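You operate a simulated robot arm through the tools that you are given. There is no shell and no other tool.

The job below is to be done with a simulated two-armed robot. You get a single attempt, and the scene is never put back.

Task
Put the blue sponge in the blue bin on the top of the trial bench. Then shut the left bench drawer. Then switch the black switch on the side bench on. Then turn the grey dial on the side bench to 26.8 mm. Then open the back right glass door of the far machine, fetch the blue can with a valve cup from the front of the cover bench and stand it on the back edge of the deck in the far machine and shut the door again. Then take the open white can from the top of the side bench and put it on the top of the small steel stand. Then take the cup from the top of the side bench and leave it in the small yellow bin. The order counts. Set down upright: blue can with a valve cup, open white can, cup.
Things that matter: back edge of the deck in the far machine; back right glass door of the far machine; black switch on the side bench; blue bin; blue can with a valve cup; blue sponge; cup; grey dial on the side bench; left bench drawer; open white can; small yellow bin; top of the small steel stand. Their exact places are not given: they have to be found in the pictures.

The check looks at the end state, three seconds after you hand in, the way a careful person would. Anything else that was tipped, shoved, dropped, spilled or broken makes it a failure. A push-on lid holds only when it is set on centred and level and pressed home; a screw cap is set on level and turned clockwise until tight.

Robot
Two 7-joint arms with fingered hands on one trunk, on a base that moves. Base frame: it is fixed to the floor where the robot stands at the start and does not move with it; the origin is under the middle of the robot, x ahead of it, y to its left, z up. Readings come in m, degrees, newtons and seconds.
The left shoulder is at the start at [0.07, 0.153, 1.389], the right one opposite. With the tool pointing down near the work surface each hand reaches from about 0.1 to 0.76 m from the robot's upright axis, wherever it stands, measured 20 degrees to its own side. Places, roughly: back edge of the deck in the far machine (20x76 cm [-3.22, -7.06, 0.94]; back right glass door of the far machine [-3.4, -7.3, 1.4]; black switch on the side bench [0.2, -2.6, 0.8]; blue bin (19x17x9 cm) [-2.3, 0.4, 0.9]; blue can with a valve cup (5x5x14 cm) [0.4, -7.9, 0.9]; blue sponge (9x6x4 cm) [0.5, -0.1, 1.4]; cup [0.5, -3, 0.75]; grey dial on the side bench [0.2, -2.9, 0.8]; left bench drawer [0.2, -1.8, 0.8]; open white can (5x5x12 cm) [0.5, -3.5, 0.8]; small yellow bin (20x15x14 cm) [0.6, -2.6, 0.8]; top of the small steel stand [0.6, -7, 0.8]. Payload 3.9 kg a hand.
Tool frame (each hand has its own): the origin (TCP) lies between the finger pads and is the grasp point; the fingertips stand 0.03 m ahead of it; z points along the fingers, y is the line along which they close. The gripper opens to 0.104 m; its body begins 0.035 m behind the TCP. The gripper is a hand of 4 fingers: y runs from the thumb to the fingers, the wrist lies at [-0.017, -0.104, -0.178] in the tool frame, and closing takes about 1.5 s.
Orientation is told as [roll, pitch, yaw] about the base's x, y, z axes, in that order, counted from this pose: with the fingers straight down and the wrist toward the robot, the tool's x, y and z point along [0, 1, 0], [1, 0, 0] and [0, 0, -1] of the base frame.

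Tools
- The arms move only by the tool drive_tool. It takes "left_increments", "right_increments" or both (then of equal length, played together; a hand with none holds still); each is a list of rows, each a list of 3 entries, a list of its own where there are three numbers: the shift along the base's x, y, z in m, then the turn, a rotation vector about the base's x, y, z in degrees, then the opening, from 0 (shut) to 1 (fully open). In form: [[[tx, ty, tz], [wx, wy, wz], hand], ...]. A call has 1 to 20 rows; each row is the pose to reach, as a shift and turn from the pose commanded when the call began. A row lasts 0.2 s, in which the tool goes at most 0.05 m and 8.6 degrees; a call with a longer step from one row to the next is refused whole, and so is a gripper value outside its range. A pose out of reach is approached as far as the arm can. The call stops where the force on the tool passes 40 N (or 10 N more than at its start, if that is more) or the arm is blocked; 0.2 s more then pass. The fingers move at their own pace (about 0.072 m/s each) and stop on an object; they squeeze with about 24 N. The grip force told is the motor's: it shows also when the fingers shut on nothing. Time passes only in rows, and 0.2 s behind the last, so rows that repeat a pose let the fingers close. The reply holds the time, the measured pose of the TCP, the force on the tool along the base axes, the opening and the grip force, in the units named above and with some noise, with the torque about the TCP (base axes, N m) and any sound that the robot's microphone picked up.
- Cameras (640 x 400 px; columns grow to the right, rows downward): "scene" is now at [0.1434, -0.0099, 1.6568]; the picture's right is [-0.10, -0.99, -0.00], its down [-0.20, 0.02, -0.98] and it looks along [0.97, -0.10, -0.20] (base axes); focal length 243 px, centre (320, 200). "left" rides on the left gripper at [-0.066, -0.09, -0.126] in its tool frame; the picture's right is [-0.78, -0.30, 0.56], its down [0.57, -0.70, 0.42] and it looks along [0.26, 0.65, 0.71] (tool axes); focal length 275 px, centre (320, 200). "right" rides on the right gripper at [0.066, -0.09, -0.126] in its tool frame; the picture's right is [-0.78, 0.30, -0.56], its down [-0.57, -0.70, 0.42] and it looks along [-0.26, 0.65, 0.71] (tool axes); focal length 275 px, centre (320, 200).
- capture(camera): a new picture of that camera. The clock stands still meanwhile.
- move_column(by): slides the trunk up (or, below 0, down) by that many m; the arms and the scene camera ride with it, the base frame stays. It gives what a move gives, with no picture.
- roll_base(legs): drives the robot by 1 to 6 legs, each [ahead, turn to the left] in m and degrees, along the robot's own axes; the way and the turn of a leg run together, so that a leg with both is an arc; at most 1.5 m and 180 degrees a leg. The arms and the cameras ride along, it lands a little off, and it stops where it bumps. It gives what a move gives.
- set_grasp(shape, hand): the hand has 4 fingers and takes this shape, open, in about a second: jaw (thumb against the fingers, like two jaws); tri (thumb and two fingers); tip (a fingertip pinch); poke (one finger out to press); point (the index stretched); flat (the hand flat); cup (the hand cupped); fist (a fist). The gripper value then closes the fingers along that shape, each until it touches; the sizes above hold for jaw. It gives what a move gives, with no picture.
- aim_head(pan, tilt): turns the head with the scene camera to pan (to the left, within 86 degrees either way) and tilt (down, from -29 to 69), counted from straight ahead of the robot. It gives what a move gives.
- pixel_to_xyz(camera, pixels): for up to 12 pixels [column, row] of the newest picture of that camera ("zoom" is the newest enlarged one), the place [x, y, z] in the base frame of the surface seen there, good to about 0.002 m. The clock stands still meanwhile.
- enlarge(camera, box): a new picture of the part [left, top, right, bottom] of that camera's present view, enlarged. The clock stands still meanwhile.
- finish_job(): hands the job in; it is judged then, once.

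Unless the task says otherwise, let go and move clear before handing in.

The tools are called as name(argument=value, ...) on one line, values as JSON. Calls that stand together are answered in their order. drive_tool: Moves the arms, as the interface text tells. Its arguments: {"type":"object","properties":{"left_increments":{"type":"array","items":{"type":"array"}},"right_increments":{"type":"array","items":{"type":"array"}}},"required":[]} The other tools are called the same way: move_column (by) moves the trunk up or down; set_grasp (shape, hand) gives the hand a shape; roll_base (legs) drives the base; aim_head (pan, tilt) turns the head that bears the scene camera; capture (camera) takes a picture; pixel_to_xyz (camera, pixels) gives the place of the surface under pixels of a picture; enlarge (camera, box) takes an enlarged picture of a part of a camera's view; finish_job () hands the job in.

At the start:

```text
t: 0.0
left_eef_pos: [0.6138, 0.1293, 1.716]
left_tool_rot: [0.0, 0.0, 0.5]
left_force: [0.2, 0.3, 0.1]
left_moment: [0.03, 0.0, 0.02]
left_width: 0.1035
left_grip_force: 0.1
left_shape: jaw
right_eef_pos: [0.4936, -0.3509, 1.6237]
right_tool_rot: [0.0, 0.0, 0.4]
right_force: [-0.4, 0.3, -0.1]
right_moment: [-0.03, -0.01, 0.0]
right_width: 0.1037
right_grip_force: 0.0
right_shape: jaw
trunk travel left (down, up): [-0.841, 0.099]
robot x, y, heading: [0.001, -0.0026, 0.1]
head pan, tilt (commanded): [-5.9, 11.6]
```

scene: 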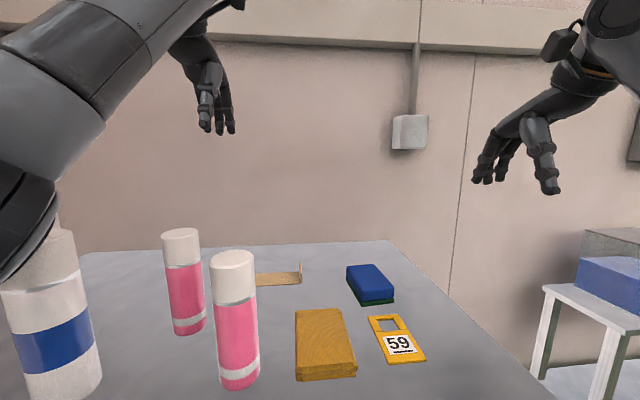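
right: 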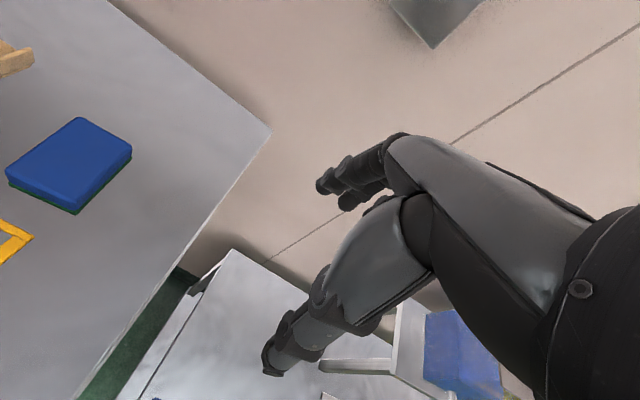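
left: 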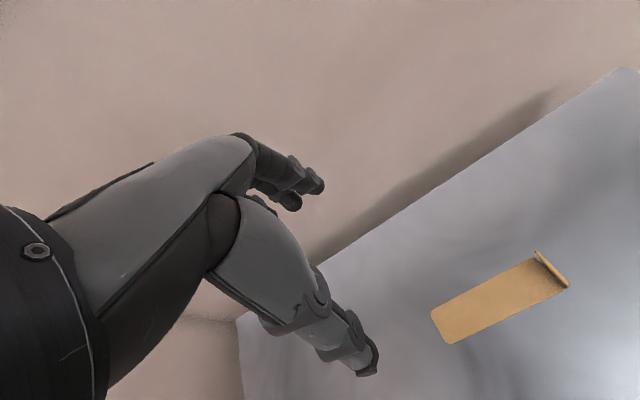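

The scene picture shows the blue sponge at about (370, 284) on the near bench, with the yellow block and tag close by. I'll measure the sponge and its neighbours first.

pixel_to_xyz(camera="scene", pixels=[[347, 267], [383, 264], [393, 290], [362, 298], [370, 280], [375, 303], [325, 330], [380, 322], [405, 318], [440, 330], [300, 270], [235, 258]])

pixel_to_xyz(camera="right", pixels=[[8, 170], [80, 119], [130, 148], [75, 200], [70, 155], [75, 213], [180, 200], [20, 235]])

enlarge(camera="scene", box=[280, 230, 460, 390])

```text
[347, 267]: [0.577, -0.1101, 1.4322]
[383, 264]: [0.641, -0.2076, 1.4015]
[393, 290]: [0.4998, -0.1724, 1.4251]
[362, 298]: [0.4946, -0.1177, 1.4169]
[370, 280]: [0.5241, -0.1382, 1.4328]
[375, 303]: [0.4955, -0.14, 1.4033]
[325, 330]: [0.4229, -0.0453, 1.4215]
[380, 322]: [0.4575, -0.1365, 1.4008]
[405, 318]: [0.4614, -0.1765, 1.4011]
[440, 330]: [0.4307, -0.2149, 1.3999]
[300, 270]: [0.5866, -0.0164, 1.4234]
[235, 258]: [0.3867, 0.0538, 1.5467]
```

```text
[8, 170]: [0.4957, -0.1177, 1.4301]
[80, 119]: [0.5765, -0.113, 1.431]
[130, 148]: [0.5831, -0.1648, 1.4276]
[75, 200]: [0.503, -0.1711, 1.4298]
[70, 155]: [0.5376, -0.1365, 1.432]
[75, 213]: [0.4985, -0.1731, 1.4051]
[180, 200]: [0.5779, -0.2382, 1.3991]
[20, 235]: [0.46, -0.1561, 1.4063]
```

```text
2.50 times, centred on (370, 310) of scene
```

zoom: 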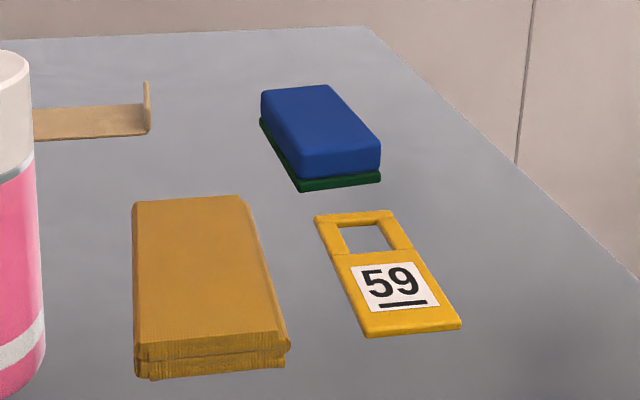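

The sponge spans about x 0.495–0.583, y −0.117 to −0.171, top z 1.432, and is turned about 4°. I'll turn the right hand to yaw 94 above it, so that it closes across the 6 cm side.

drive_tool(right_increments=[[[0.004, 0.017, 0.0], [0, 0, 7.8], 1], [[0.008, 0.034, 0.0], [0, 0, 15.6], 1], [[0.011, 0.052, 0.0], [0, 0, 23.4], 1], [[0.015, 0.07, 0.0], [0, 0, 31.2], 1], [[0.019, 0.087, 0.0], [0, 0, 39.0], 1], [[0.023, 0.105, 0.0], [0, 0, 46.8], 1], [[0.026, 0.122, 0.0], [0, 0, 54.6], 1], [[0.03, 0.139, 0.0], [0, 0, 62.4], 1], [[0.034, 0.157, 0.0], [0, 0, 70.2], 1], [[0.038, 0.174, 0.0], [0, 0, 78.0], 1], [[0.041, 0.192, 0.0], [0, 0, 85.8], 1], [[0.045, 0.209, 0.0], [0, 0, 93.6], 1], [[0.045, 0.209, -0.04], [0, 0, 93.6], 1], [[0.045, 0.209, -0.08], [0, 0, 93.6], 1], [[0.045, 0.209, -0.08], [0, 0, 93.6], 1]])

capture(camera="scene")

capture(camera="right")

```text
t: 3.2
left_eef_pos: [0.6149, 0.1294, 1.717]
left_tool_rot: [-0.1, 0.0, 0.4]
left_force: [0.6, -0.5, 0.2]
left_moment: [-0.03, 0.0, 0.0]
left_width: 0.1037
left_grip_force: 0.0
left_shape: jaw
right_eef_pos: [0.5376, -0.1406, 1.5469]
right_tool_rot: [-0.1, 0.0, 94.0]
right_force: [-0.6, 0.7, 1.0]
right_moment: [0.0, 0.01, 0.01]
right_width: 0.1036
right_grip_force: 0.0
right_shape: jaw
trunk travel left (down, up): [-0.841, 0.099]
robot x, y, heading: [-0.0003, 0.0041, 0.1]
head pan, tilt (commanded): [-5.9, 11.6]
```

```text
taken
```

scene: 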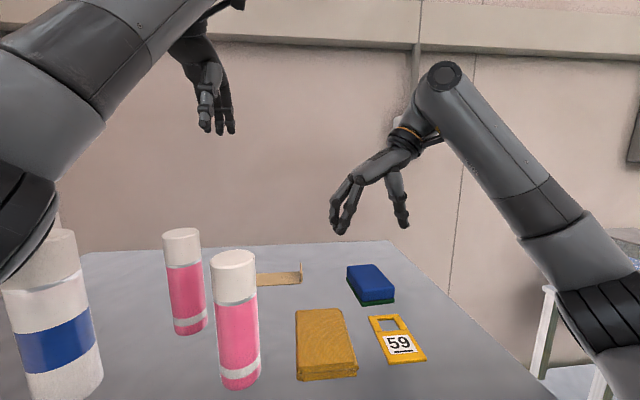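

```text
taken
```

right: 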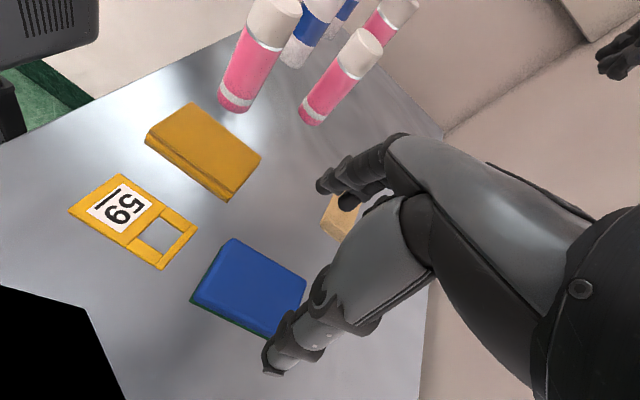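

The hand hangs centred above the sponge. Before lowering, I'll check how near the yellow block and the tag come to where the fingers will land.

pixel_to_xyz(camera="scene", pixels=[[297, 311], [339, 309], [355, 365], [370, 318], [394, 315], [425, 358]])

pixel_to_xyz(camera="right", pixels=[[260, 158], [232, 198], [163, 268], [195, 228], [304, 280], [236, 240], [192, 296], [270, 330]])

```text
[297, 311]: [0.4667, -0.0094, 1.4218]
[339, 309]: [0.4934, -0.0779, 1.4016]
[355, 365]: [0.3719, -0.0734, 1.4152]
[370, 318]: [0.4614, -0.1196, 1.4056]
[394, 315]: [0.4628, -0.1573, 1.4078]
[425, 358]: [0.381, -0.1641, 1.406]
```

```text
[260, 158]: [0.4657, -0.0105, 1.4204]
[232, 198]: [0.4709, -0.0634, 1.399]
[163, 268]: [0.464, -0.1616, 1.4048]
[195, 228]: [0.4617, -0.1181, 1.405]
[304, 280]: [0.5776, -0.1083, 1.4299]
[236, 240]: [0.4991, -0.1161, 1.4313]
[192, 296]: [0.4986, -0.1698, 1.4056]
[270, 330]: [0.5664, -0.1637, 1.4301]
```

Block and tag both end before x≈0.47, so the fingers (x≥0.50) have room. I'll lower to z≈1.437, close and lift.

drive_tool(right_increments=[[[0, 0, -0.04], [0, 0, 0], 1], [[0, 0, -0.08], [0, 0, 0], 1], [[0, 0, -0.1], [0, 0, 0], 1], [[0, 0, -0.11], [0, 0, 0], 1], [[0, 0, -0.11], [0, 0, 0], 1], [[0, 0, -0.11], [0, 0, 0], 0], [[0, 0, -0.11], [0, 0, 0], 0], [[0, 0, -0.11], [0, 0, 0], 0], [[0, 0, -0.11], [0, 0, 0], 0], [[0, 0, -0.11], [0, 0, 0], 0], [[0, 0, -0.11], [0, 0, 0], 0], [[0, 0, -0.11], [0, 0, 0], 0], [[0, 0, -0.11], [0, 0, 0], 0], [[0, 0, -0.11], [0, 0, 0], 0]])

capture(camera="right")

```text
t: 6.2
left_eef_pos: [0.6148, 0.1291, 1.7155]
left_tool_rot: [0.0, 0.1, 0.5]
left_force: [-0.3, 0.5, 0.9]
left_moment: [-0.02, -0.02, 0.0]
left_width: 0.104
left_grip_force: 0.0
left_shape: jaw
right_eef_pos: [0.539, -0.142, 1.4349]
right_tool_rot: [0.0, 0.1, 94.0]
right_force: [-0.4, -0.2, 0.5]
right_moment: [-0.03, 0.01, -0.03]
right_width: 0.054
right_grip_force: 23.7
right_shape: jaw
trunk travel left (down, up): [-0.841, 0.099]
robot x, y, heading: [-0.0036, 0.0018, 0.2]
head pan, tilt (commanded): [-5.9, 11.6]
```

```text
taken
```

right: 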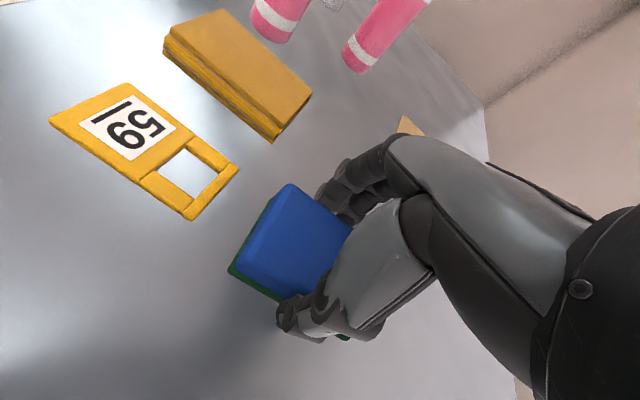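

The sponge is held (width 0.054 m, 23.7 N). I'll lift it straight up and check it.

drive_tool(right_increments=[[[0, 0, 0.04], [0, 0, 0], 0], [[0, 0, 0.08], [0, 0, 0], 0], [[0, 0, 0.12], [0, 0, 0], 0], [[0, 0, 0.16], [0, 0, 0], 0], [[0, 0, 0.2], [0, 0, 0], 0], [[0, 0, 0.22], [0, 0, 0], 0]])

capture(camera="right")

aim_head(pan=80, tilt=20)

capture(camera="scene")

```text
t: 7.6
left_eef_pos: [0.613, 0.1315, 1.7162]
left_tool_rot: [-0.1, 0.0, 0.5]
left_force: [-0.1, 0.7, -0.4]
left_moment: [-0.02, -0.01, 0.05]
left_width: 0.1036
left_grip_force: 0.1
left_shape: jaw
right_eef_pos: [0.5363, -0.1377, 1.6559]
right_tool_rot: [-0.2, 0.0, 94.1]
right_force: [-0.5, 0.1, 0.3]
right_moment: [-0.01, -0.01, 0.01]
right_width: 0.0543
right_grip_force: 23.9
right_shape: jaw
trunk travel left (down, up): [-0.841, 0.099]
robot x, y, heading: [-0.0037, 0.0033, 0.0]
head pan, tilt (commanded): [-5.9, 11.6]
```

```text
taken
```

right: 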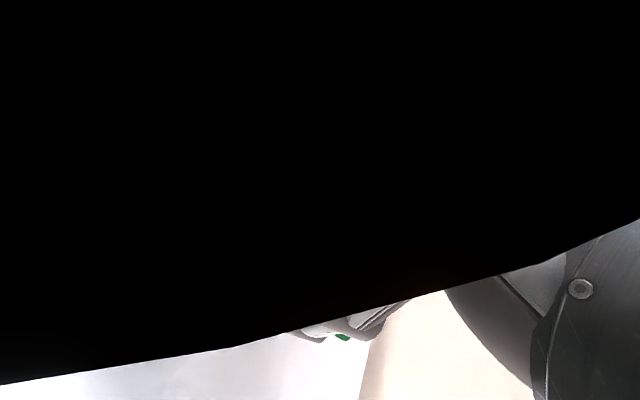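

```text
t: 9.2
left_eef_pos: [0.6132, 0.129, 1.7161]
left_tool_rot: [0.0, 0.1, 0.5]
left_force: [0.3, -0.6, 0.3]
left_moment: [0.02, -0.01, 0.0]
left_width: 0.1037
left_grip_force: 0.0
left_shape: jaw
right_eef_pos: [0.5379, -0.1401, 1.654]
right_tool_rot: [0.1, 0.0, 94.0]
right_force: [0.0, 0.0, 0.2]
right_moment: [0.01, 0.02, 0.05]
right_width: 0.0538
right_grip_force: 24.2
right_shape: jaw
trunk travel left (down, up): [-0.841, 0.099]
robot x, y, heading: [0.0009, -0.0009, 0.1]
head pan, tilt (commanded): [80.0, 20.0]
```

```text
taken
```

scene: 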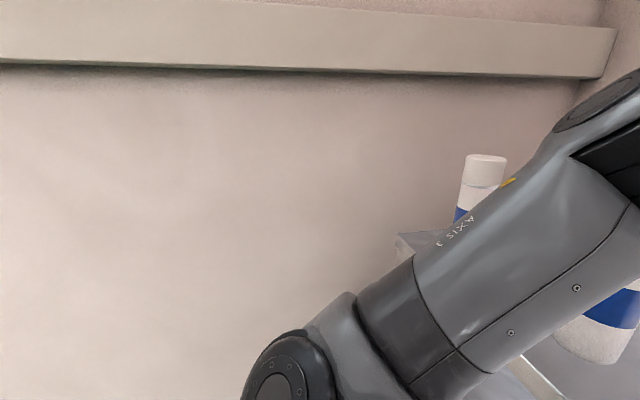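

The sponge is up and still held; there's a wall to the left. I'll look to the right for the room layout before driving.

aim_head(pan=-80, tilt=15)

capture(camera="scene")

aim_head(pan=-40, tilt=20)

capture(camera="scene")

```text
t: 11.7
left_eef_pos: [0.6145, 0.1286, 1.7163]
left_tool_rot: [0.1, 0.1, 0.6]
left_force: [0.3, -0.4, -0.2]
left_moment: [-0.01, -0.01, 0.0]
left_width: 0.1034
left_grip_force: 0.0
left_shape: jaw
right_eef_pos: [0.5388, -0.1396, 1.6533]
right_tool_rot: [0.0, 0.0, 94.0]
right_force: [0.7, -0.5, -0.1]
right_moment: [0.0, -0.04, 0.02]
right_width: 0.0538
right_grip_force: 24.0
right_shape: jaw
trunk travel left (down, up): [-0.841, 0.099]
robot x, y, heading: [-0.0014, -0.0001, 0.2]
head pan, tilt (commanded): [-80.0, 15.0]
```

```text
taken
```

scene: 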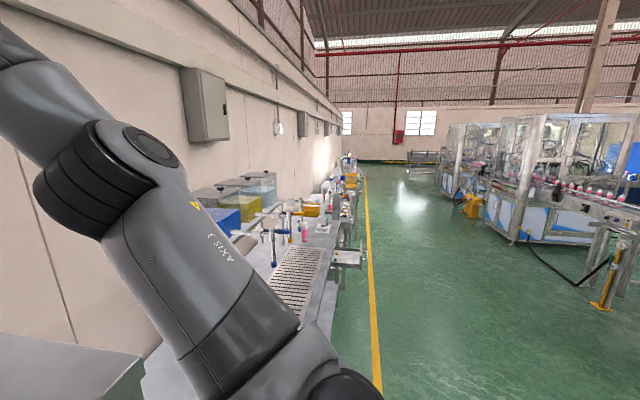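

```text
t: 12.7
left_eef_pos: [0.6145, 0.1299, 1.7163]
left_tool_rot: [-0.1, 0.1, 0.4]
left_force: [-0.6, -0.2, -0.7]
left_moment: [-0.04, -0.01, -0.02]
left_width: 0.1036
left_grip_force: 0.1
left_shape: jaw
right_eef_pos: [0.5383, -0.1397, 1.6546]
right_tool_rot: [0.1, 0.0, 94.0]
right_force: [0.1, -0.6, 0.1]
right_moment: [0.02, 0.0, -0.02]
right_width: 0.0538
right_grip_force: 24.4
right_shape: jaw
trunk travel left (down, up): [-0.841, 0.099]
robot x, y, heading: [0.0018, 0.0009, 0.3]
head pan, tilt (commanded): [-40.0, 20.0]
```

```text
taken
```

scene: 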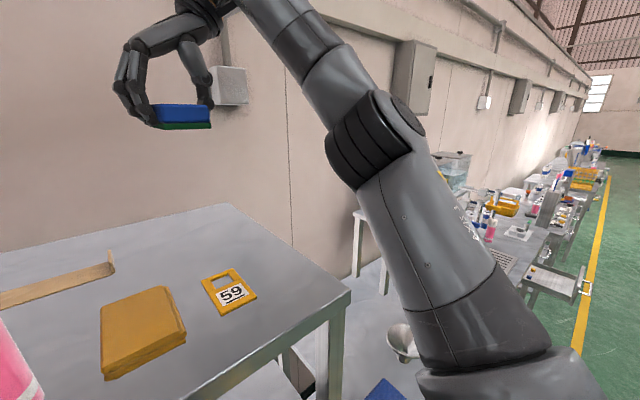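

The floor to the right is open and the benches run along the wall at my front and right; the sponge is still in the hand (180,115). I'll back away from the table before turning.

roll_base(legs=[[-0.6, 0]])

aim_head(pan=86, tilt=25)

capture(camera="scene")

aim_head(pan=-86, tilt=25)

capture(camera="scene")

```text
t: 16.1
left_eef_pos: [0.0231, 0.1295, 1.7149]
left_tool_rot: [0.0, 0.2, 0.6]
left_force: [0.8, -0.4, -0.2]
left_moment: [0.03, 0.03, 0.0]
left_width: 0.1033
left_grip_force: 0.1
left_shape: jaw
right_eef_pos: [-0.0536, -0.1383, 1.6518]
right_tool_rot: [0.2, 0.1, 94.0]
right_force: [-0.9, -0.4, -0.7]
right_moment: [-0.02, 0.06, 0.0]
right_width: 0.0536
right_grip_force: 23.5
right_shape: jaw
trunk travel left (down, up): [-0.841, 0.099]
robot x, y, heading: [-0.5963, 0.0007, 0.2]
head pan, tilt (commanded): [-40.0, 20.0]
```

```text
t: 18.2
left_eef_pos: [0.0198, 0.13, 1.7162]
left_tool_rot: [0.0, 0.1, 0.6]
left_force: [-0.2, 0.9, -0.2]
left_moment: [-0.03, 0.0, -0.03]
left_width: 0.1038
left_grip_force: 0.1
left_shape: jaw
right_eef_pos: [-0.0556, -0.1385, 1.6539]
right_tool_rot: [0.0, -0.1, 94.2]
right_force: [-0.4, -0.3, 0.7]
right_moment: [-0.01, -0.01, 0.01]
right_width: 0.0537
right_grip_force: 24.0
right_shape: jaw
trunk travel left (down, up): [-0.841, 0.099]
robot x, y, heading: [-0.5934, -0.0013, 0.2]
head pan, tilt (commanded): [85.9, 25.0]
```

```text
taken
```

scene: 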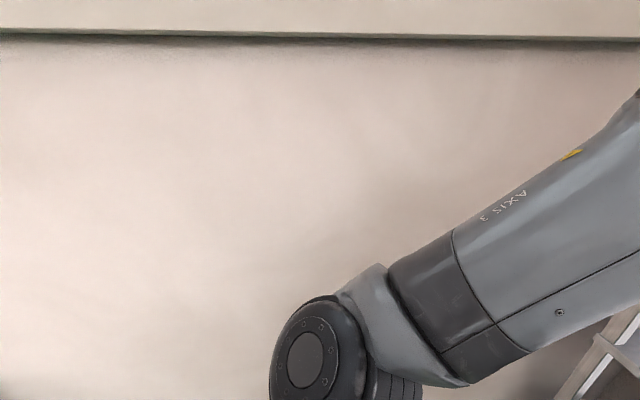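

```text
t: 20.8
left_eef_pos: [0.0196, 0.1296, 1.7161]
left_tool_rot: [0.0, 0.2, 0.7]
left_force: [0.5, -0.4, -0.1]
left_moment: [0.01, 0.02, 0.01]
left_width: 0.1037
left_grip_force: 0.1
left_shape: jaw
right_eef_pos: [-0.0567, -0.1381, 1.6551]
right_tool_rot: [0.0, 0.0, 94.0]
right_force: [0.8, -0.2, -0.4]
right_moment: [0.0, 0.0, 0.0]
right_width: 0.0539
right_grip_force: 24.1
right_shape: jaw
trunk travel left (down, up): [-0.841, 0.099]
robot x, y, heading: [-0.5945, -0.0031, -0.2]
head pan, tilt (commanded): [-85.9, 25.0]
```

```text
taken
```

scene: 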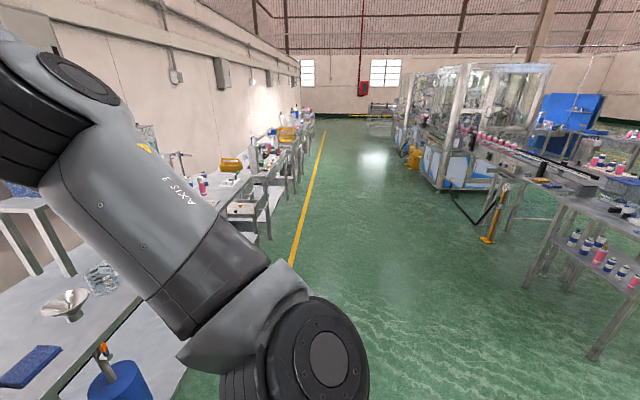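

The aisle to the right is clear, with a conveyor on the right at (570,190). I'll measure a few places for room to turn and to locate benches.

pixel_to_xyz(camera="scene", pixels=[[120, 385], [30, 365], [150, 310], [260, 230], [240, 210], [290, 262], [600, 350], [490, 240], [540, 250], [440, 190], [310, 210], [620, 230]])

enlarge(camera="scene", box=[360, 50, 640, 250])

enlarge(camera="scene", box=[120, 80, 360, 280])

```text
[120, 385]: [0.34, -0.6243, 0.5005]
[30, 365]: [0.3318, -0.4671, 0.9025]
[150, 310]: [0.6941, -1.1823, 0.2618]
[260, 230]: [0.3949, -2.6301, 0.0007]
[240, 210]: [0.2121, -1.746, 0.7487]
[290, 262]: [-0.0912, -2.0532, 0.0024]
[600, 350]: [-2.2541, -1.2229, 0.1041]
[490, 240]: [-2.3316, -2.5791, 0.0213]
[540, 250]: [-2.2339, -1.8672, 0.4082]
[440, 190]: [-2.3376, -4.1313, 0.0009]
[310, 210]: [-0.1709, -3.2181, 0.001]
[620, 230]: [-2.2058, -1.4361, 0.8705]
```

```text
2.00 times, centred on (500, 150) of scene
```

zoom: 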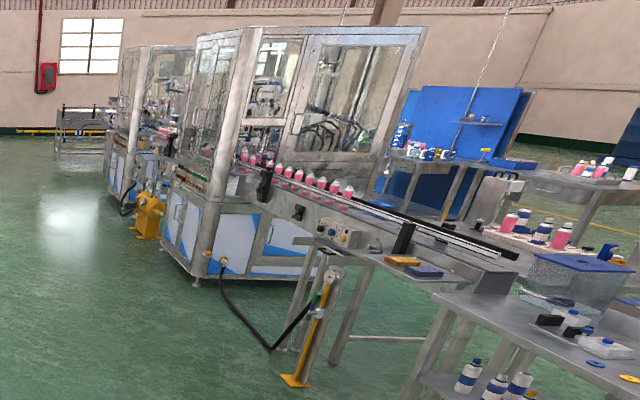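

```text
2.00 times, centred on (240, 180) of scene
```

zoom: 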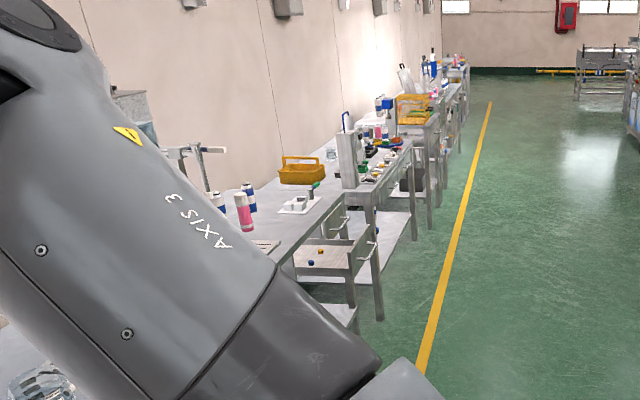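

The aisle is clear between the wall benches (x≈0) and the conveyor line (x≈−2.2). I'll turn right to face the trial bench behind me and look.

roll_base(legs=[[0, -170]])

aim_head(pan=-10, tilt=25)

capture(camera="scene")

```text
t: 28.2
left_eef_pos: [-1.1818, -0.2242, 1.7152]
left_tool_rot: [-0.1, 0.2, -170.6]
left_force: [0.1, -1.0, 0.0]
left_moment: [-0.03, -0.02, 0.01]
left_width: 0.1037
left_grip_force: 0.1
left_shape: jaw
right_eef_pos: [-1.1487, 0.0522, 1.6542]
right_tool_rot: [0.1, 0.1, -77.1]
right_force: [-0.5, 0.6, -0.6]
right_moment: [-0.03, 0.03, -0.02]
right_width: 0.054
right_grip_force: 24.0
right_shape: jaw
trunk travel left (down, up): [-0.841, 0.099]
robot x, y, heading: [-0.5947, -0.0004, -170.9]
head pan, tilt (commanded): [-85.9, 25.0]
```

```text
t: 29.6
left_eef_pos: [-1.1813, -0.225, 1.7159]
left_tool_rot: [0.1, 0.2, -170.6]
left_force: [0.4, 0.2, -0.7]
left_moment: [-0.04, 0.02, 0.04]
left_width: 0.1036
left_grip_force: 0.0
left_shape: jaw
right_eef_pos: [-1.1484, 0.0537, 1.655]
right_tool_rot: [0.0, 0.0, -77.1]
right_force: [-0.1, -0.5, -0.6]
right_moment: [0.01, 0.0, 0.0]
right_width: 0.0542
right_grip_force: 24.3
right_shape: jaw
trunk travel left (down, up): [-0.841, 0.099]
robot x, y, heading: [-0.5927, -0.0027, -170.8]
head pan, tilt (commanded): [-10.0, 25.0]
```

```text
taken
```

scene: 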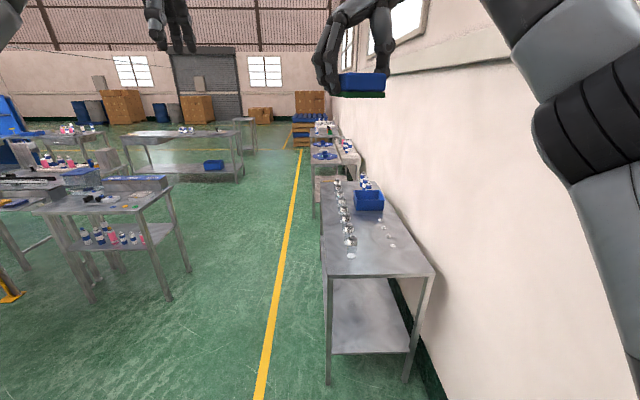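

The trial bench stands along the side wall with the blue bin at (369,199). I'll measure the bin and the bench.

pixel_to_xyz(camera="scene", pixels=[[355, 195], [382, 194], [357, 209], [383, 209], [369, 193], [327, 276], [434, 274], [322, 185], [350, 255], [392, 245], [500, 250], [360, 180]])

enlarge(camera="scene", box=[300, 160, 460, 290])

```text
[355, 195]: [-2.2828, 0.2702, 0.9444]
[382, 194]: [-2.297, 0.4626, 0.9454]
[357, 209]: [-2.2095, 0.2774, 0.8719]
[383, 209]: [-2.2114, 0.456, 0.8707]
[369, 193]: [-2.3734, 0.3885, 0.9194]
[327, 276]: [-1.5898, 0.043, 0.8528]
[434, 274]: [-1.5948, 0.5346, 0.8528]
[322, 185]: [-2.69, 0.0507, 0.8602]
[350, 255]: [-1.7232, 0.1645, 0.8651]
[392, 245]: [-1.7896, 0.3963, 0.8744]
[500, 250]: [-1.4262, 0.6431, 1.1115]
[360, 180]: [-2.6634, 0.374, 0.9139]
```

```text
3.08 times, centred on (380, 225) of scene
```

zoom: 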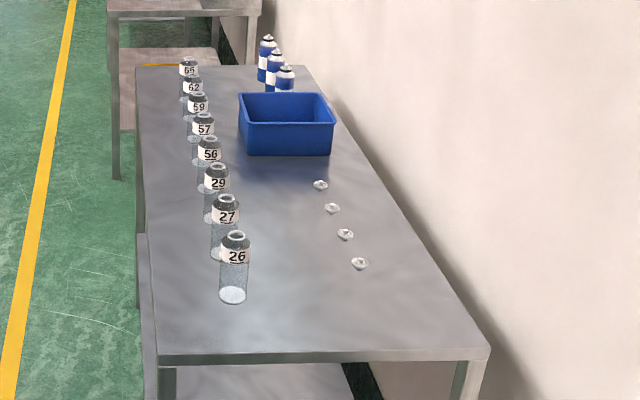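

The bin's rim is at z≈0.945, spanning x −2.21…−2.38 and y 0.27…0.46; a row of glass jars stands in front of it at y≈0.165. I'll measure the jar heights and the tables on the other side of the aisle before driving.

pixel_to_xyz(camera="zoom", pixels=[[236, 236], [225, 200], [190, 62], [204, 117], [330, 150], [242, 152], [246, 98], [323, 97], [285, 70], [320, 185]])

pixel_to_xyz(camera="scene", pixels=[[172, 184], [190, 272], [150, 300], [243, 180], [236, 155], [255, 155], [265, 380], [320, 200]])

```text
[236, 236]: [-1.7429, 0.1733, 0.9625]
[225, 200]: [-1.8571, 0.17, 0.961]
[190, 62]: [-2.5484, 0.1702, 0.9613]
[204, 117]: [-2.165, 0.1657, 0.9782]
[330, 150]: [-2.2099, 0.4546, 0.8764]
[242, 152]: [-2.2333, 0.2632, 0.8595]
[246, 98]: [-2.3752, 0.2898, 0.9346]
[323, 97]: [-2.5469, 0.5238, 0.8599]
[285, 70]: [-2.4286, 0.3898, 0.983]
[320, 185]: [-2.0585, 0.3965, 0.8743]
```

```text
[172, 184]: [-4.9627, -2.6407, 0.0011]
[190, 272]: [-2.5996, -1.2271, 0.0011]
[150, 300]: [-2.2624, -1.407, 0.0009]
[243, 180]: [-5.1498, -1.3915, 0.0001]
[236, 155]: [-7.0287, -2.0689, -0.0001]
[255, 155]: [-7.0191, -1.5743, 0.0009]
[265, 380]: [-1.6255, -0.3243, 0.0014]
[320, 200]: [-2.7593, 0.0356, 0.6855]
```

The aisle between y≈−1.2 and 0.04 is free, and the jar tops are at z≈0.98. I'll turn the held sponge back to a plain forward wrist pose in free air, and lower the trunk for the lower bench.

drive_tool(right_increments=[[[0.001, 0.015, 0], [0, 0, -8.5], 0], [[0.002, 0.03, 0], [0, 0, -17], 0], [[0.003, 0.045, 0], [0, 0, -25.5], 0], [[0.004, 0.06, 0], [0, 0, -34], 0], [[0.006, 0.075, 0], [0, 0, -42.5], 0], [[0.007, 0.09, 0], [0, 0, -51], 0], [[0.008, 0.105, 0], [0, 0, -59.5], 0], [[0.01, 0.12, 0], [0, 0, -68], 0], [[0.011, 0.135, 0], [0, 0, -76.5], 0], [[0.012, 0.15, 0], [0, 0, -85], 0], [[0.014, 0.164, 0], [0, 0, -93.5], 0], [[0.014, 0.164, 0], [0, 0, -93.5], 0]])

move_column(by=-0.25)

capture(camera="scene")

```text
t: 32.2
left_eef_pos: [-1.1827, -0.2247, 1.7153]
left_tool_rot: [0.1, 0.2, -170.6]
left_force: [-0.3, 0.0, 0.3]
left_moment: [0.03, 0.01, 0.01]
left_width: 0.1039
left_grip_force: 0.1
left_shape: jaw
right_eef_pos: [-1.1332, 0.2179, 1.6557]
right_tool_rot: [0.0, 0.1, -170.7]
right_force: [0.0, -0.7, -0.1]
right_moment: [0.0, 0.01, 0.0]
right_width: 0.0541
right_grip_force: 23.7
right_shape: jaw
trunk travel left (down, up): [-0.841, 0.099]
robot x, y, heading: [-0.5934, 0.0019, -171.1]
head pan, tilt (commanded): [-10.0, 25.0]
```

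```text
t: 34.8
left_eef_pos: [-1.1819, -0.2226, 1.4655]
left_tool_rot: [0.0, 0.1, -170.7]
left_force: [-0.6, 0.6, -0.1]
left_moment: [-0.02, 0.0, 0.02]
left_width: 0.1037
left_grip_force: 0.0
left_shape: jaw
right_eef_pos: [-1.1326, 0.2174, 1.4037]
right_tool_rot: [0.0, 0.0, -170.6]
right_force: [0.2, 1.3, -1.0]
right_moment: [0.02, -0.01, 0.0]
right_width: 0.0539
right_grip_force: 23.9
right_shape: jaw
trunk travel left (down, up): [-0.591, 0.349]
robot x, y, heading: [-0.5922, -0.0017, -170.9]
head pan, tilt (commanded): [-10.0, 25.0]
```

```text
taken
```

scene: 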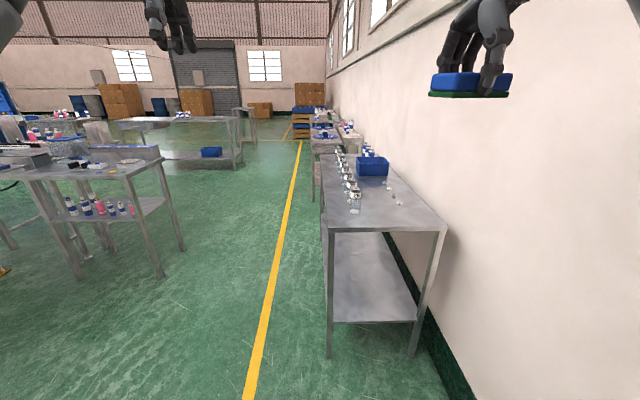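

Path along the aisle is free. I'll drive to about (−2.5, −0.5) and turn to face the trial bench.

roll_base(legs=[[0, 5.5], [0.99, 0], [0.985, 0], [0, -104.6]])

aim_head(pan=-10, tilt=40)

capture(camera="scene")

```text
t: 49.6
left_eef_pos: [-2.6934, 0.1043, 1.4663]
left_tool_rot: [-0.1, 0.1, 93.6]
left_force: [0.0, -0.4, -0.5]
left_moment: [-0.02, 0.0, -0.02]
left_width: 0.1036
left_grip_force: 0.1
left_shape: jaw
right_eef_pos: [-2.2586, 0.0118, 1.4049]
right_tool_rot: [0.0, 0.0, 93.6]
right_force: [0.4, -0.3, 0.0]
right_moment: [-0.03, 0.02, -0.01]
right_width: 0.0536
right_grip_force: 24.5
right_shape: jaw
trunk travel left (down, up): [-0.591, 0.349]
robot x, y, heading: [-2.5309, -0.5053, 92.9]
head pan, tilt (commanded): [-10.0, 25.0]
```

```text
t: 50.4
left_eef_pos: [-2.6927, 0.1031, 1.4653]
left_tool_rot: [0.0, 0.2, 93.6]
left_force: [0.7, -1.0, -0.8]
left_moment: [-0.02, -0.04, -0.02]
left_width: 0.1038
left_grip_force: 0.1
left_shape: jaw
right_eef_pos: [-2.259, 0.0112, 1.404]
right_tool_rot: [0.0, 0.0, 93.6]
right_force: [-0.3, 0.6, 0.3]
right_moment: [-0.01, 0.01, -0.01]
right_width: 0.0536
right_grip_force: 23.5
right_shape: jaw
trunk travel left (down, up): [-0.591, 0.349]
robot x, y, heading: [-2.5302, -0.5007, 93.2]
head pan, tilt (commanded): [-10.0, 40.0]
```

```text
taken
```

scene: 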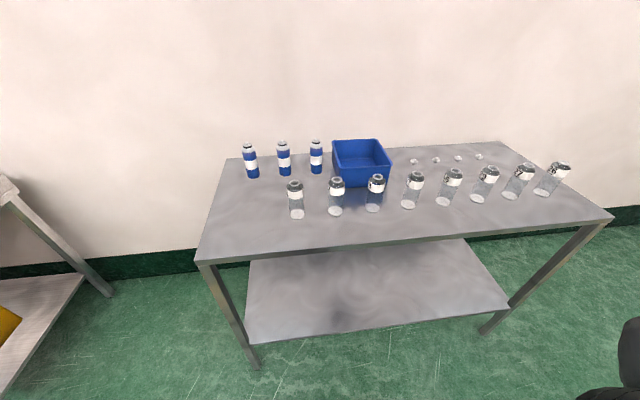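

Now the bin is seen at (361,160), with bottles to its left and jars in front. I'll measure its rim and floor.

pixel_to_xyz(camera="scene", pixels=[[333, 141], [377, 140], [391, 160], [341, 164], [355, 150], [362, 172], [375, 180], [317, 143], [318, 170], [413, 162], [336, 182], [338, 212]])

enlarge(camera="scene", box=[300, 120, 430, 220])

```text
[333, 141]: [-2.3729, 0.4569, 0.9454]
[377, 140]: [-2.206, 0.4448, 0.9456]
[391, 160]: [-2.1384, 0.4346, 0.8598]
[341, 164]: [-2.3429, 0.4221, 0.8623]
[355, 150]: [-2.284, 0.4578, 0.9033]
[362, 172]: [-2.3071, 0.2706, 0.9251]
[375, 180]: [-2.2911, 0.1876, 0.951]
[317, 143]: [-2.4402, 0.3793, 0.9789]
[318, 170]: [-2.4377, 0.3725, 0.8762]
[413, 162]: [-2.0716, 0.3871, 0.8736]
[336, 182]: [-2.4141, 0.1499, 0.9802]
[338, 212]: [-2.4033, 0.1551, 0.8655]
```

```text
4.00 times, centred on (365, 170) of scene
```

zoom: 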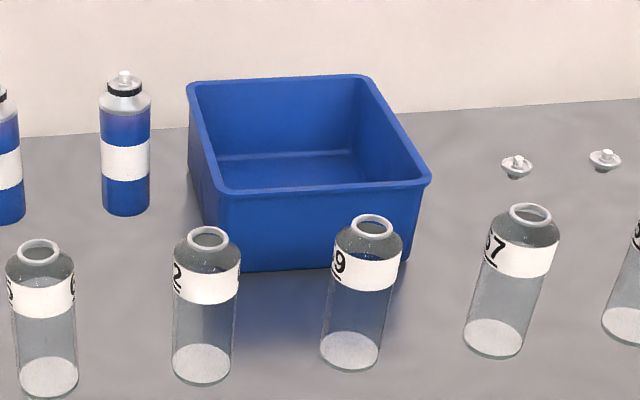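

pixel_to_xyz(camera="zoom", pixels=[[189, 85], [368, 77], [428, 183], [216, 193], [290, 170], [215, 155], [355, 152], [320, 188], [125, 75], [130, 210], [361, 225], [207, 237]])

```text
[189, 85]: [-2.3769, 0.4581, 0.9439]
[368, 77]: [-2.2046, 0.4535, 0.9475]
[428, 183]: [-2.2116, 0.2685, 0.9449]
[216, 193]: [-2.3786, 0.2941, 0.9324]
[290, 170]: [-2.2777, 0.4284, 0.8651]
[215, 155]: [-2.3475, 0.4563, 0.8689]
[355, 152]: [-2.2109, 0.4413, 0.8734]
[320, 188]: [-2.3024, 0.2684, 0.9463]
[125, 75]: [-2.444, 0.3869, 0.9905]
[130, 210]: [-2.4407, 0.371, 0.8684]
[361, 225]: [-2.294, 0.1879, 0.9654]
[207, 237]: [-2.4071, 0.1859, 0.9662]
```

The bin is centred at about (−2.294, 0.363), rim 0.945, floor 0.865. I'll square up, come 0.19 m nearer (bench edge then about 0.34 m ahead of the axis), and look again.

roll_base(legs=[[0, -3], [0.19, 0]])

capture(camera="scene")

```text
t: 52.4
left_eef_pos: [-2.6634, 0.3011, 1.4676]
left_tool_rot: [-0.2, -0.2, 90.8]
left_force: [0.5, -0.8, 0.5]
left_moment: [-0.01, -0.01, -0.02]
left_width: 0.1034
left_grip_force: 0.1
left_shape: jaw
right_eef_pos: [-2.2358, 0.187, 1.4067]
right_tool_rot: [-0.1, -0.2, 90.8]
right_force: [0.3, -0.2, -0.1]
right_moment: [0.01, -0.01, 0.02]
right_width: 0.0537
right_grip_force: 24.1
right_shape: jaw
trunk travel left (down, up): [-0.591, 0.349]
robot x, y, heading: [-2.5284, -0.3106, 90.4]
head pan, tilt (commanded): [-10.0, 40.0]
```

```text
taken
```

scene: 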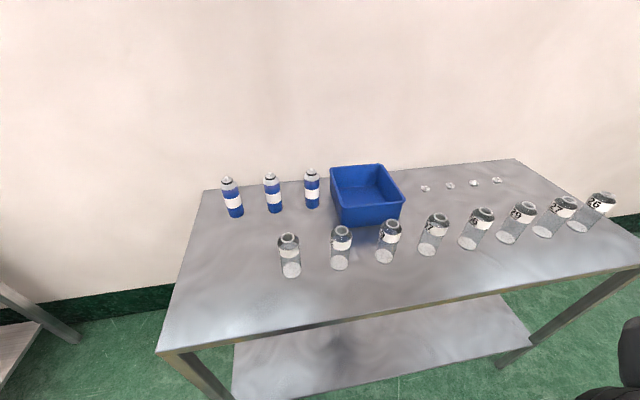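

The bin lies clear ahead at (366,193). I'll carry the sponge above it, stop at z≈1.13 and check the forearm against the jars.

drive_tool(right_increments=[[[-0.012, 0.036, 0], [0, 0, 0], 0], [[-0.024, 0.072, 0], [0, 0, 0], 0], [[-0.036, 0.108, 0], [0, 0, 0], 0], [[-0.048, 0.144, 0], [0, 0, 0], 0], [[-0.058, 0.176, 0], [0, 0, 0], 0], [[-0.058, 0.176, -0.04], [0, 0, 0], 0], [[-0.058, 0.176, -0.08], [0, 0, 0], 0], [[-0.058, 0.176, -0.12], [0, 0, 0], 0], [[-0.058, 0.176, -0.16], [0, 0, 0], 0], [[-0.058, 0.176, -0.2], [0, 0, 0], 0], [[-0.058, 0.176, -0.24], [0, 0, 0], 0], [[-0.058, 0.176, -0.27], [0, 0, 0], 0], [[-0.058, 0.176, -0.27], [0, 0, 0], 0]])

capture(camera="scene")

capture(camera="right")

```text
t: 55.2
left_eef_pos: [-2.6626, 0.3033, 1.4665]
left_tool_rot: [-0.1, -0.1, 90.8]
left_force: [-0.3, 0.8, -0.5]
left_moment: [0.01, -0.03, -0.01]
left_width: 0.1038
left_grip_force: 0.0
left_shape: jaw
right_eef_pos: [-2.2912, 0.3669, 1.1357]
right_tool_rot: [0.0, -0.1, 90.8]
right_force: [-0.6, 0.1, 0.7]
right_moment: [0.02, -0.02, -0.03]
right_width: 0.0534
right_grip_force: 24.4
right_shape: jaw
trunk travel left (down, up): [-0.591, 0.349]
robot x, y, heading: [-2.5297, -0.3155, 90.3]
head pan, tilt (commanded): [-10.0, 40.0]
```

```text
taken
```

scene: 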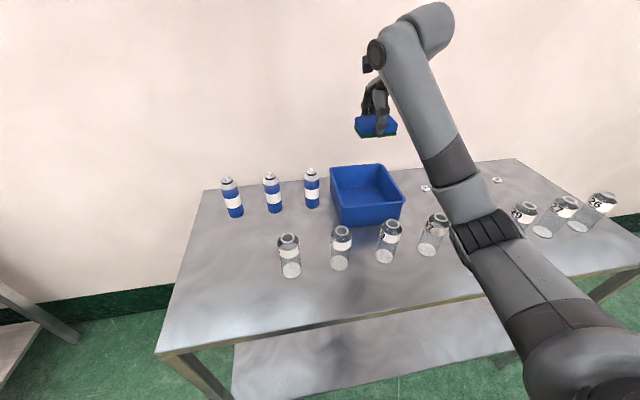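

```text
taken
```

right: 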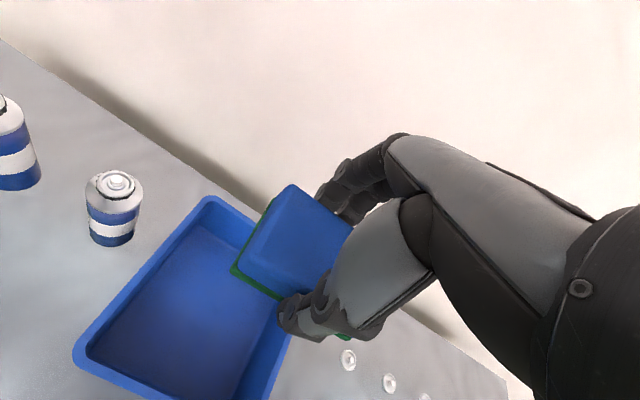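

The sponge hangs over the bin. I'll measure the forearm's and elbow's underside height against the jar tops before lowering.

pixel_to_xyz(camera="scene", pixels=[[410, 60], [425, 120], [455, 165], [460, 200], [475, 225], [485, 245], [520, 300], [560, 360], [435, 25], [376, 125], [388, 133]])

```text
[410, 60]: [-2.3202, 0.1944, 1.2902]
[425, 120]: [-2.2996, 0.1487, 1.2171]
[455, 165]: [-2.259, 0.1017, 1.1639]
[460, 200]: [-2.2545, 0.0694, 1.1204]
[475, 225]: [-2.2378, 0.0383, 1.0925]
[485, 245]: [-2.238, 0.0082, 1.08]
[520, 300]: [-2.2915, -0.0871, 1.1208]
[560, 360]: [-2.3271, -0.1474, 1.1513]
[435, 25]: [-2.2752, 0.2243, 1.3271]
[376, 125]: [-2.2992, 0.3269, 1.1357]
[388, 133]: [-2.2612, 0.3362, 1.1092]
```

The elbow's underside is only about z 1.0 and would come down near the jars. I'll raise the trunk 0.25 m so the arm slopes down from above, then lower the hand instead.

move_column(by=0.25)

drive_tool(right_increments=[[[0, 0, -0.04], [0, 0, 0], 0], [[0, 0, -0.08], [0, 0, 0], 0], [[0, 0, -0.12], [0, 0, 0], 0], [[0, 0, -0.16], [0, 0, 0], 0], [[0, 0, -0.2], [0, 0, 0], 0], [[0, 0, -0.24], [0, 0, 0], 0], [[0, 0, -0.28], [0, 0, 0], 0], [[0, 0, -0.32], [0, 0, 0], 0], [[0, 0, -0.36], [0, 0, 0], 0], [[0, 0, -0.36], [0, 0, 0], 0]])

capture(camera="scene")

capture(camera="right")

```text
t: 57.8
left_eef_pos: [-2.6633, 0.3034, 1.7159]
left_tool_rot: [-0.1, 0.1, 90.9]
left_force: [-0.5, -1.0, -0.3]
left_moment: [0.01, 0.0, 0.0]
left_width: 0.1038
left_grip_force: 0.0
left_shape: jaw
right_eef_pos: [-2.2907, 0.3663, 1.3863]
right_tool_rot: [0.0, -0.1, 90.9]
right_force: [-0.3, -0.3, 0.2]
right_moment: [-0.02, -0.01, 0.0]
right_width: 0.0533
right_grip_force: 23.8
right_shape: jaw
trunk travel left (down, up): [-0.841, 0.099]
robot x, y, heading: [-2.5289, -0.3137, 90.2]
head pan, tilt (commanded): [-10.0, 40.0]
```

```text
t: 60.0
left_eef_pos: [-2.664, 0.3019, 1.7167]
left_tool_rot: [-0.2, 0.0, 90.7]
left_force: [0.4, 0.7, -0.2]
left_moment: [0.02, -0.02, 0.01]
left_width: 0.1036
left_grip_force: 0.0
left_shape: jaw
right_eef_pos: [-2.2923, 0.3663, 1.0243]
right_tool_rot: [-0.2, 0.0, 90.7]
right_force: [0.0, -0.7, -0.4]
right_moment: [0.02, 0.0, -0.02]
right_width: 0.0535
right_grip_force: 23.9
right_shape: jaw
trunk travel left (down, up): [-0.841, 0.099]
robot x, y, heading: [-2.5323, -0.3098, 90.4]
head pan, tilt (commanded): [-10.0, 40.0]
```

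```text
taken
```

scene: 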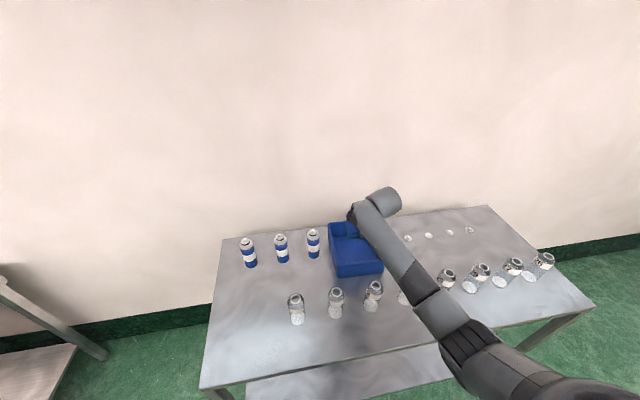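

```text
taken
```

right: 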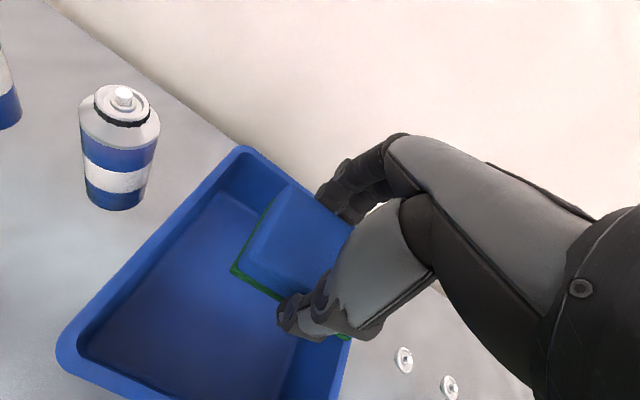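

TCP is at (−2.292, 0.366, 1.024), centred on the bin. I'll check the forearm's height over the jar row again.

pixel_to_xyz(camera="scene", pixels=[[385, 200], [375, 230], [395, 260], [410, 285], [430, 305], [450, 335], [470, 355], [500, 375], [425, 270]])

enlarge(camera="scene", box=[300, 170, 500, 340])

```text
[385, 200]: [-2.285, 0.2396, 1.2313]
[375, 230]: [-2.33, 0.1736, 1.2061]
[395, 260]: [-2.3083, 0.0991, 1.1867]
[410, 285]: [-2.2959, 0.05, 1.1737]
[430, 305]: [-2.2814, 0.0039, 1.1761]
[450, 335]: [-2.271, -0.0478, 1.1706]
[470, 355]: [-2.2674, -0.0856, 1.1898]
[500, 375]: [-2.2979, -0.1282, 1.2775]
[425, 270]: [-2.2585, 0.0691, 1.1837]
```

```text
2.35 times, centred on (400, 255) of scene
```

zoom: 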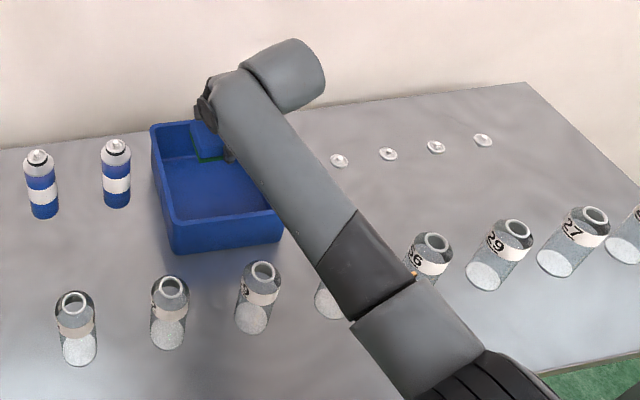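

The forearm clears the jar row by roughly 10 cm now and will by several cm after lowering. I'll lower the sponge to just above the bin floor, open partly, and lift out.

drive_tool(right_increments=[[[0, 0, -0.03], [0, 0, 0], 0], [[0, 0, -0.06], [0, 0, 0], 0], [[0, 0, -0.09], [0, 0, 0], 0], [[0, 0, -0.105], [0, 0, 0], 0], [[0, 0, -0.116], [0, 0, 0], 0], [[0, 0, -0.116], [0, 0, 0], 0], [[0, 0, -0.116], [0, 0, 0], 0.78], [[0, 0, -0.116], [0, 0, 0], 0.78], [[0, 0, -0.116], [0, 0, 0], 0.78], [[0, 0, -0.116], [0, 0, 0], 0.78], [[0, 0, -0.08], [0, 0, 0], 0.78], [[0, 0, -0.04], [0, 0, 0], 0.78], [[0, 0, 0.0], [0, 0, 0], 0.78], [[0, 0, 0.04], [0, 0, 0], 0.78], [[0, 0, 0.08], [0, 0, 0], 0.78], [[0, 0, 0.12], [0, 0, 0], 0.78]])

capture(camera="right")

capture(camera="scene")

```text
t: 63.4
left_eef_pos: [-2.6636, 0.3022, 1.7162]
left_tool_rot: [-0.2, 0.1, 90.9]
left_force: [-0.4, 0.0, -0.8]
left_moment: [0.0, -0.01, -0.02]
left_width: 0.1039
left_grip_force: 0.0
left_shape: jaw
right_eef_pos: [-2.287, 0.3624, 1.1456]
right_tool_rot: [0.0, 0.0, 90.8]
right_force: [0.1, -0.4, 0.0]
right_moment: [0.02, 0.01, 0.0]
right_width: 0.0808
right_grip_force: 0.0
right_shape: jaw
trunk travel left (down, up): [-0.841, 0.099]
robot x, y, heading: [-2.5298, -0.3117, 90.0]
head pan, tilt (commanded): [-10.0, 40.0]
```

```text
taken
```

right: 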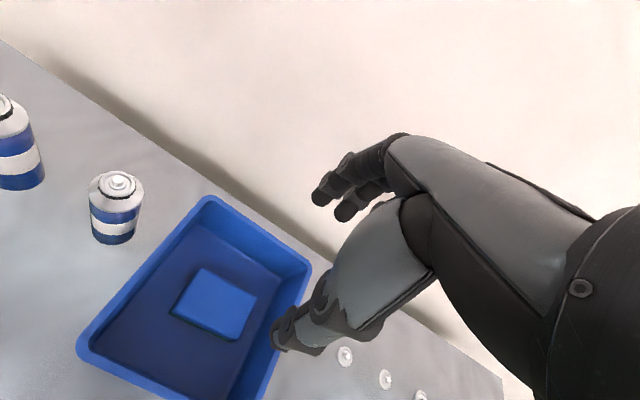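

```text
taken
```

scene: 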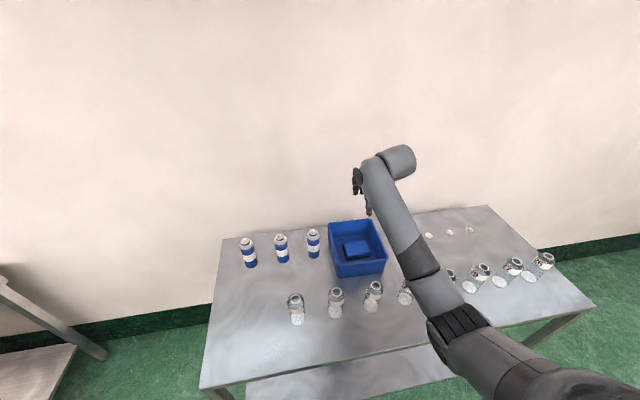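

The sponge lies flat in the bin at (218,303). I'll lift the hand well clear, pull it back and drive toward the wall benches for the drawer.

drive_tool(right_increments=[[[0, 0, 0.045], [0, 0, 0], 0.78], [[0, 0, 0.09], [0, 0, 0], 0.78], [[0, 0, 0.135], [0, 0, 0], 0.78], [[0, 0, 0.18], [0, 0, 0], 0.78], [[0, -0.02, 0.22], [0, 0, 0], 1], [[0, -0.05, 0.25], [0, 0, 0], 1], [[0, -0.08, 0.28], [0, 0, 0], 1], [[0, -0.12, 0.3], [0, 0, 0], 1], [[0, -0.16, 0.32], [0, 0, 0], 1], [[0, -0.2, 0.32], [0, 0, 0], 1], [[0, -0.24, 0.32], [0, 0, 0], 1]])

roll_base(legs=[[-0.24, 0], [0, -90], [1.5, 0], [0, -76], [1.25, 0]])

aim_head(pan=40, tilt=25)

capture(camera="scene")

```text
t: 65.8
left_eef_pos: [-2.6612, 0.2995, 1.7165]
left_tool_rot: [0.0, -0.1, 90.7]
left_force: [0.3, 0.1, 0.5]
left_moment: [0.0, 0.02, -0.04]
left_width: 0.1035
left_grip_force: 0.1
left_shape: jaw
right_eef_pos: [-2.289, 0.1237, 1.4666]
right_tool_rot: [0.1, -0.2, 90.6]
right_force: [0.1, -0.5, -0.2]
right_moment: [0.03, -0.01, -0.03]
right_width: 0.1038
right_grip_force: 0.0
right_shape: jaw
trunk travel left (down, up): [-0.841, 0.099]
robot x, y, heading: [-2.5246, -0.3114, 90.3]
head pan, tilt (commanded): [-10.0, 40.0]
```

```text
t: 87.6
left_eef_pos: [-0.5061, -2.3851, 1.7162]
left_tool_rot: [0.0, 0.0, -77.0]
left_force: [0.2, 0.6, -0.1]
left_moment: [-0.02, 0.01, -0.01]
left_width: 0.1036
left_grip_force: 0.0
left_shape: jaw
right_eef_pos: [-0.9103, -2.2935, 1.4668]
right_tool_rot: [0.0, -0.1, -77.0]
right_force: [-0.2, 0.1, -0.4]
right_moment: [0.01, 0.0, -0.02]
right_width: 0.104
right_grip_force: 0.1
right_shape: jaw
trunk travel left (down, up): [-0.841, 0.099]
robot x, y, heading: [-0.7638, -1.8156, -77.5]
head pan, tilt (commanded): [-10.0, 40.0]
```

```text
t: 88.8
left_eef_pos: [-0.506, -2.3867, 1.7172]
left_tool_rot: [0.0, 0.1, -76.9]
left_force: [-0.7, -0.2, 0.7]
left_moment: [0.0, 0.02, -0.04]
left_width: 0.1035
left_grip_force: 0.1
left_shape: jaw
right_eef_pos: [-0.9097, -2.2945, 1.4651]
right_tool_rot: [0.0, -0.2, -77.1]
right_force: [-0.4, 0.3, -0.8]
right_moment: [-0.01, -0.01, 0.0]
right_width: 0.1036
right_grip_force: 0.0
right_shape: jaw
trunk travel left (down, up): [-0.841, 0.099]
robot x, y, heading: [-0.7658, -1.8178, -77.5]
head pan, tilt (commanded): [40.0, 25.0]
```

```text
taken
```

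scene: 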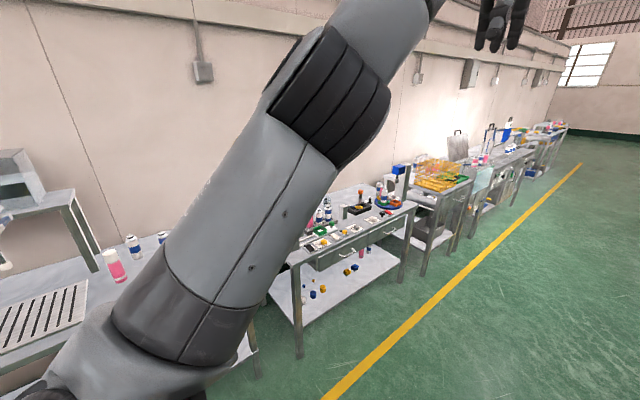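

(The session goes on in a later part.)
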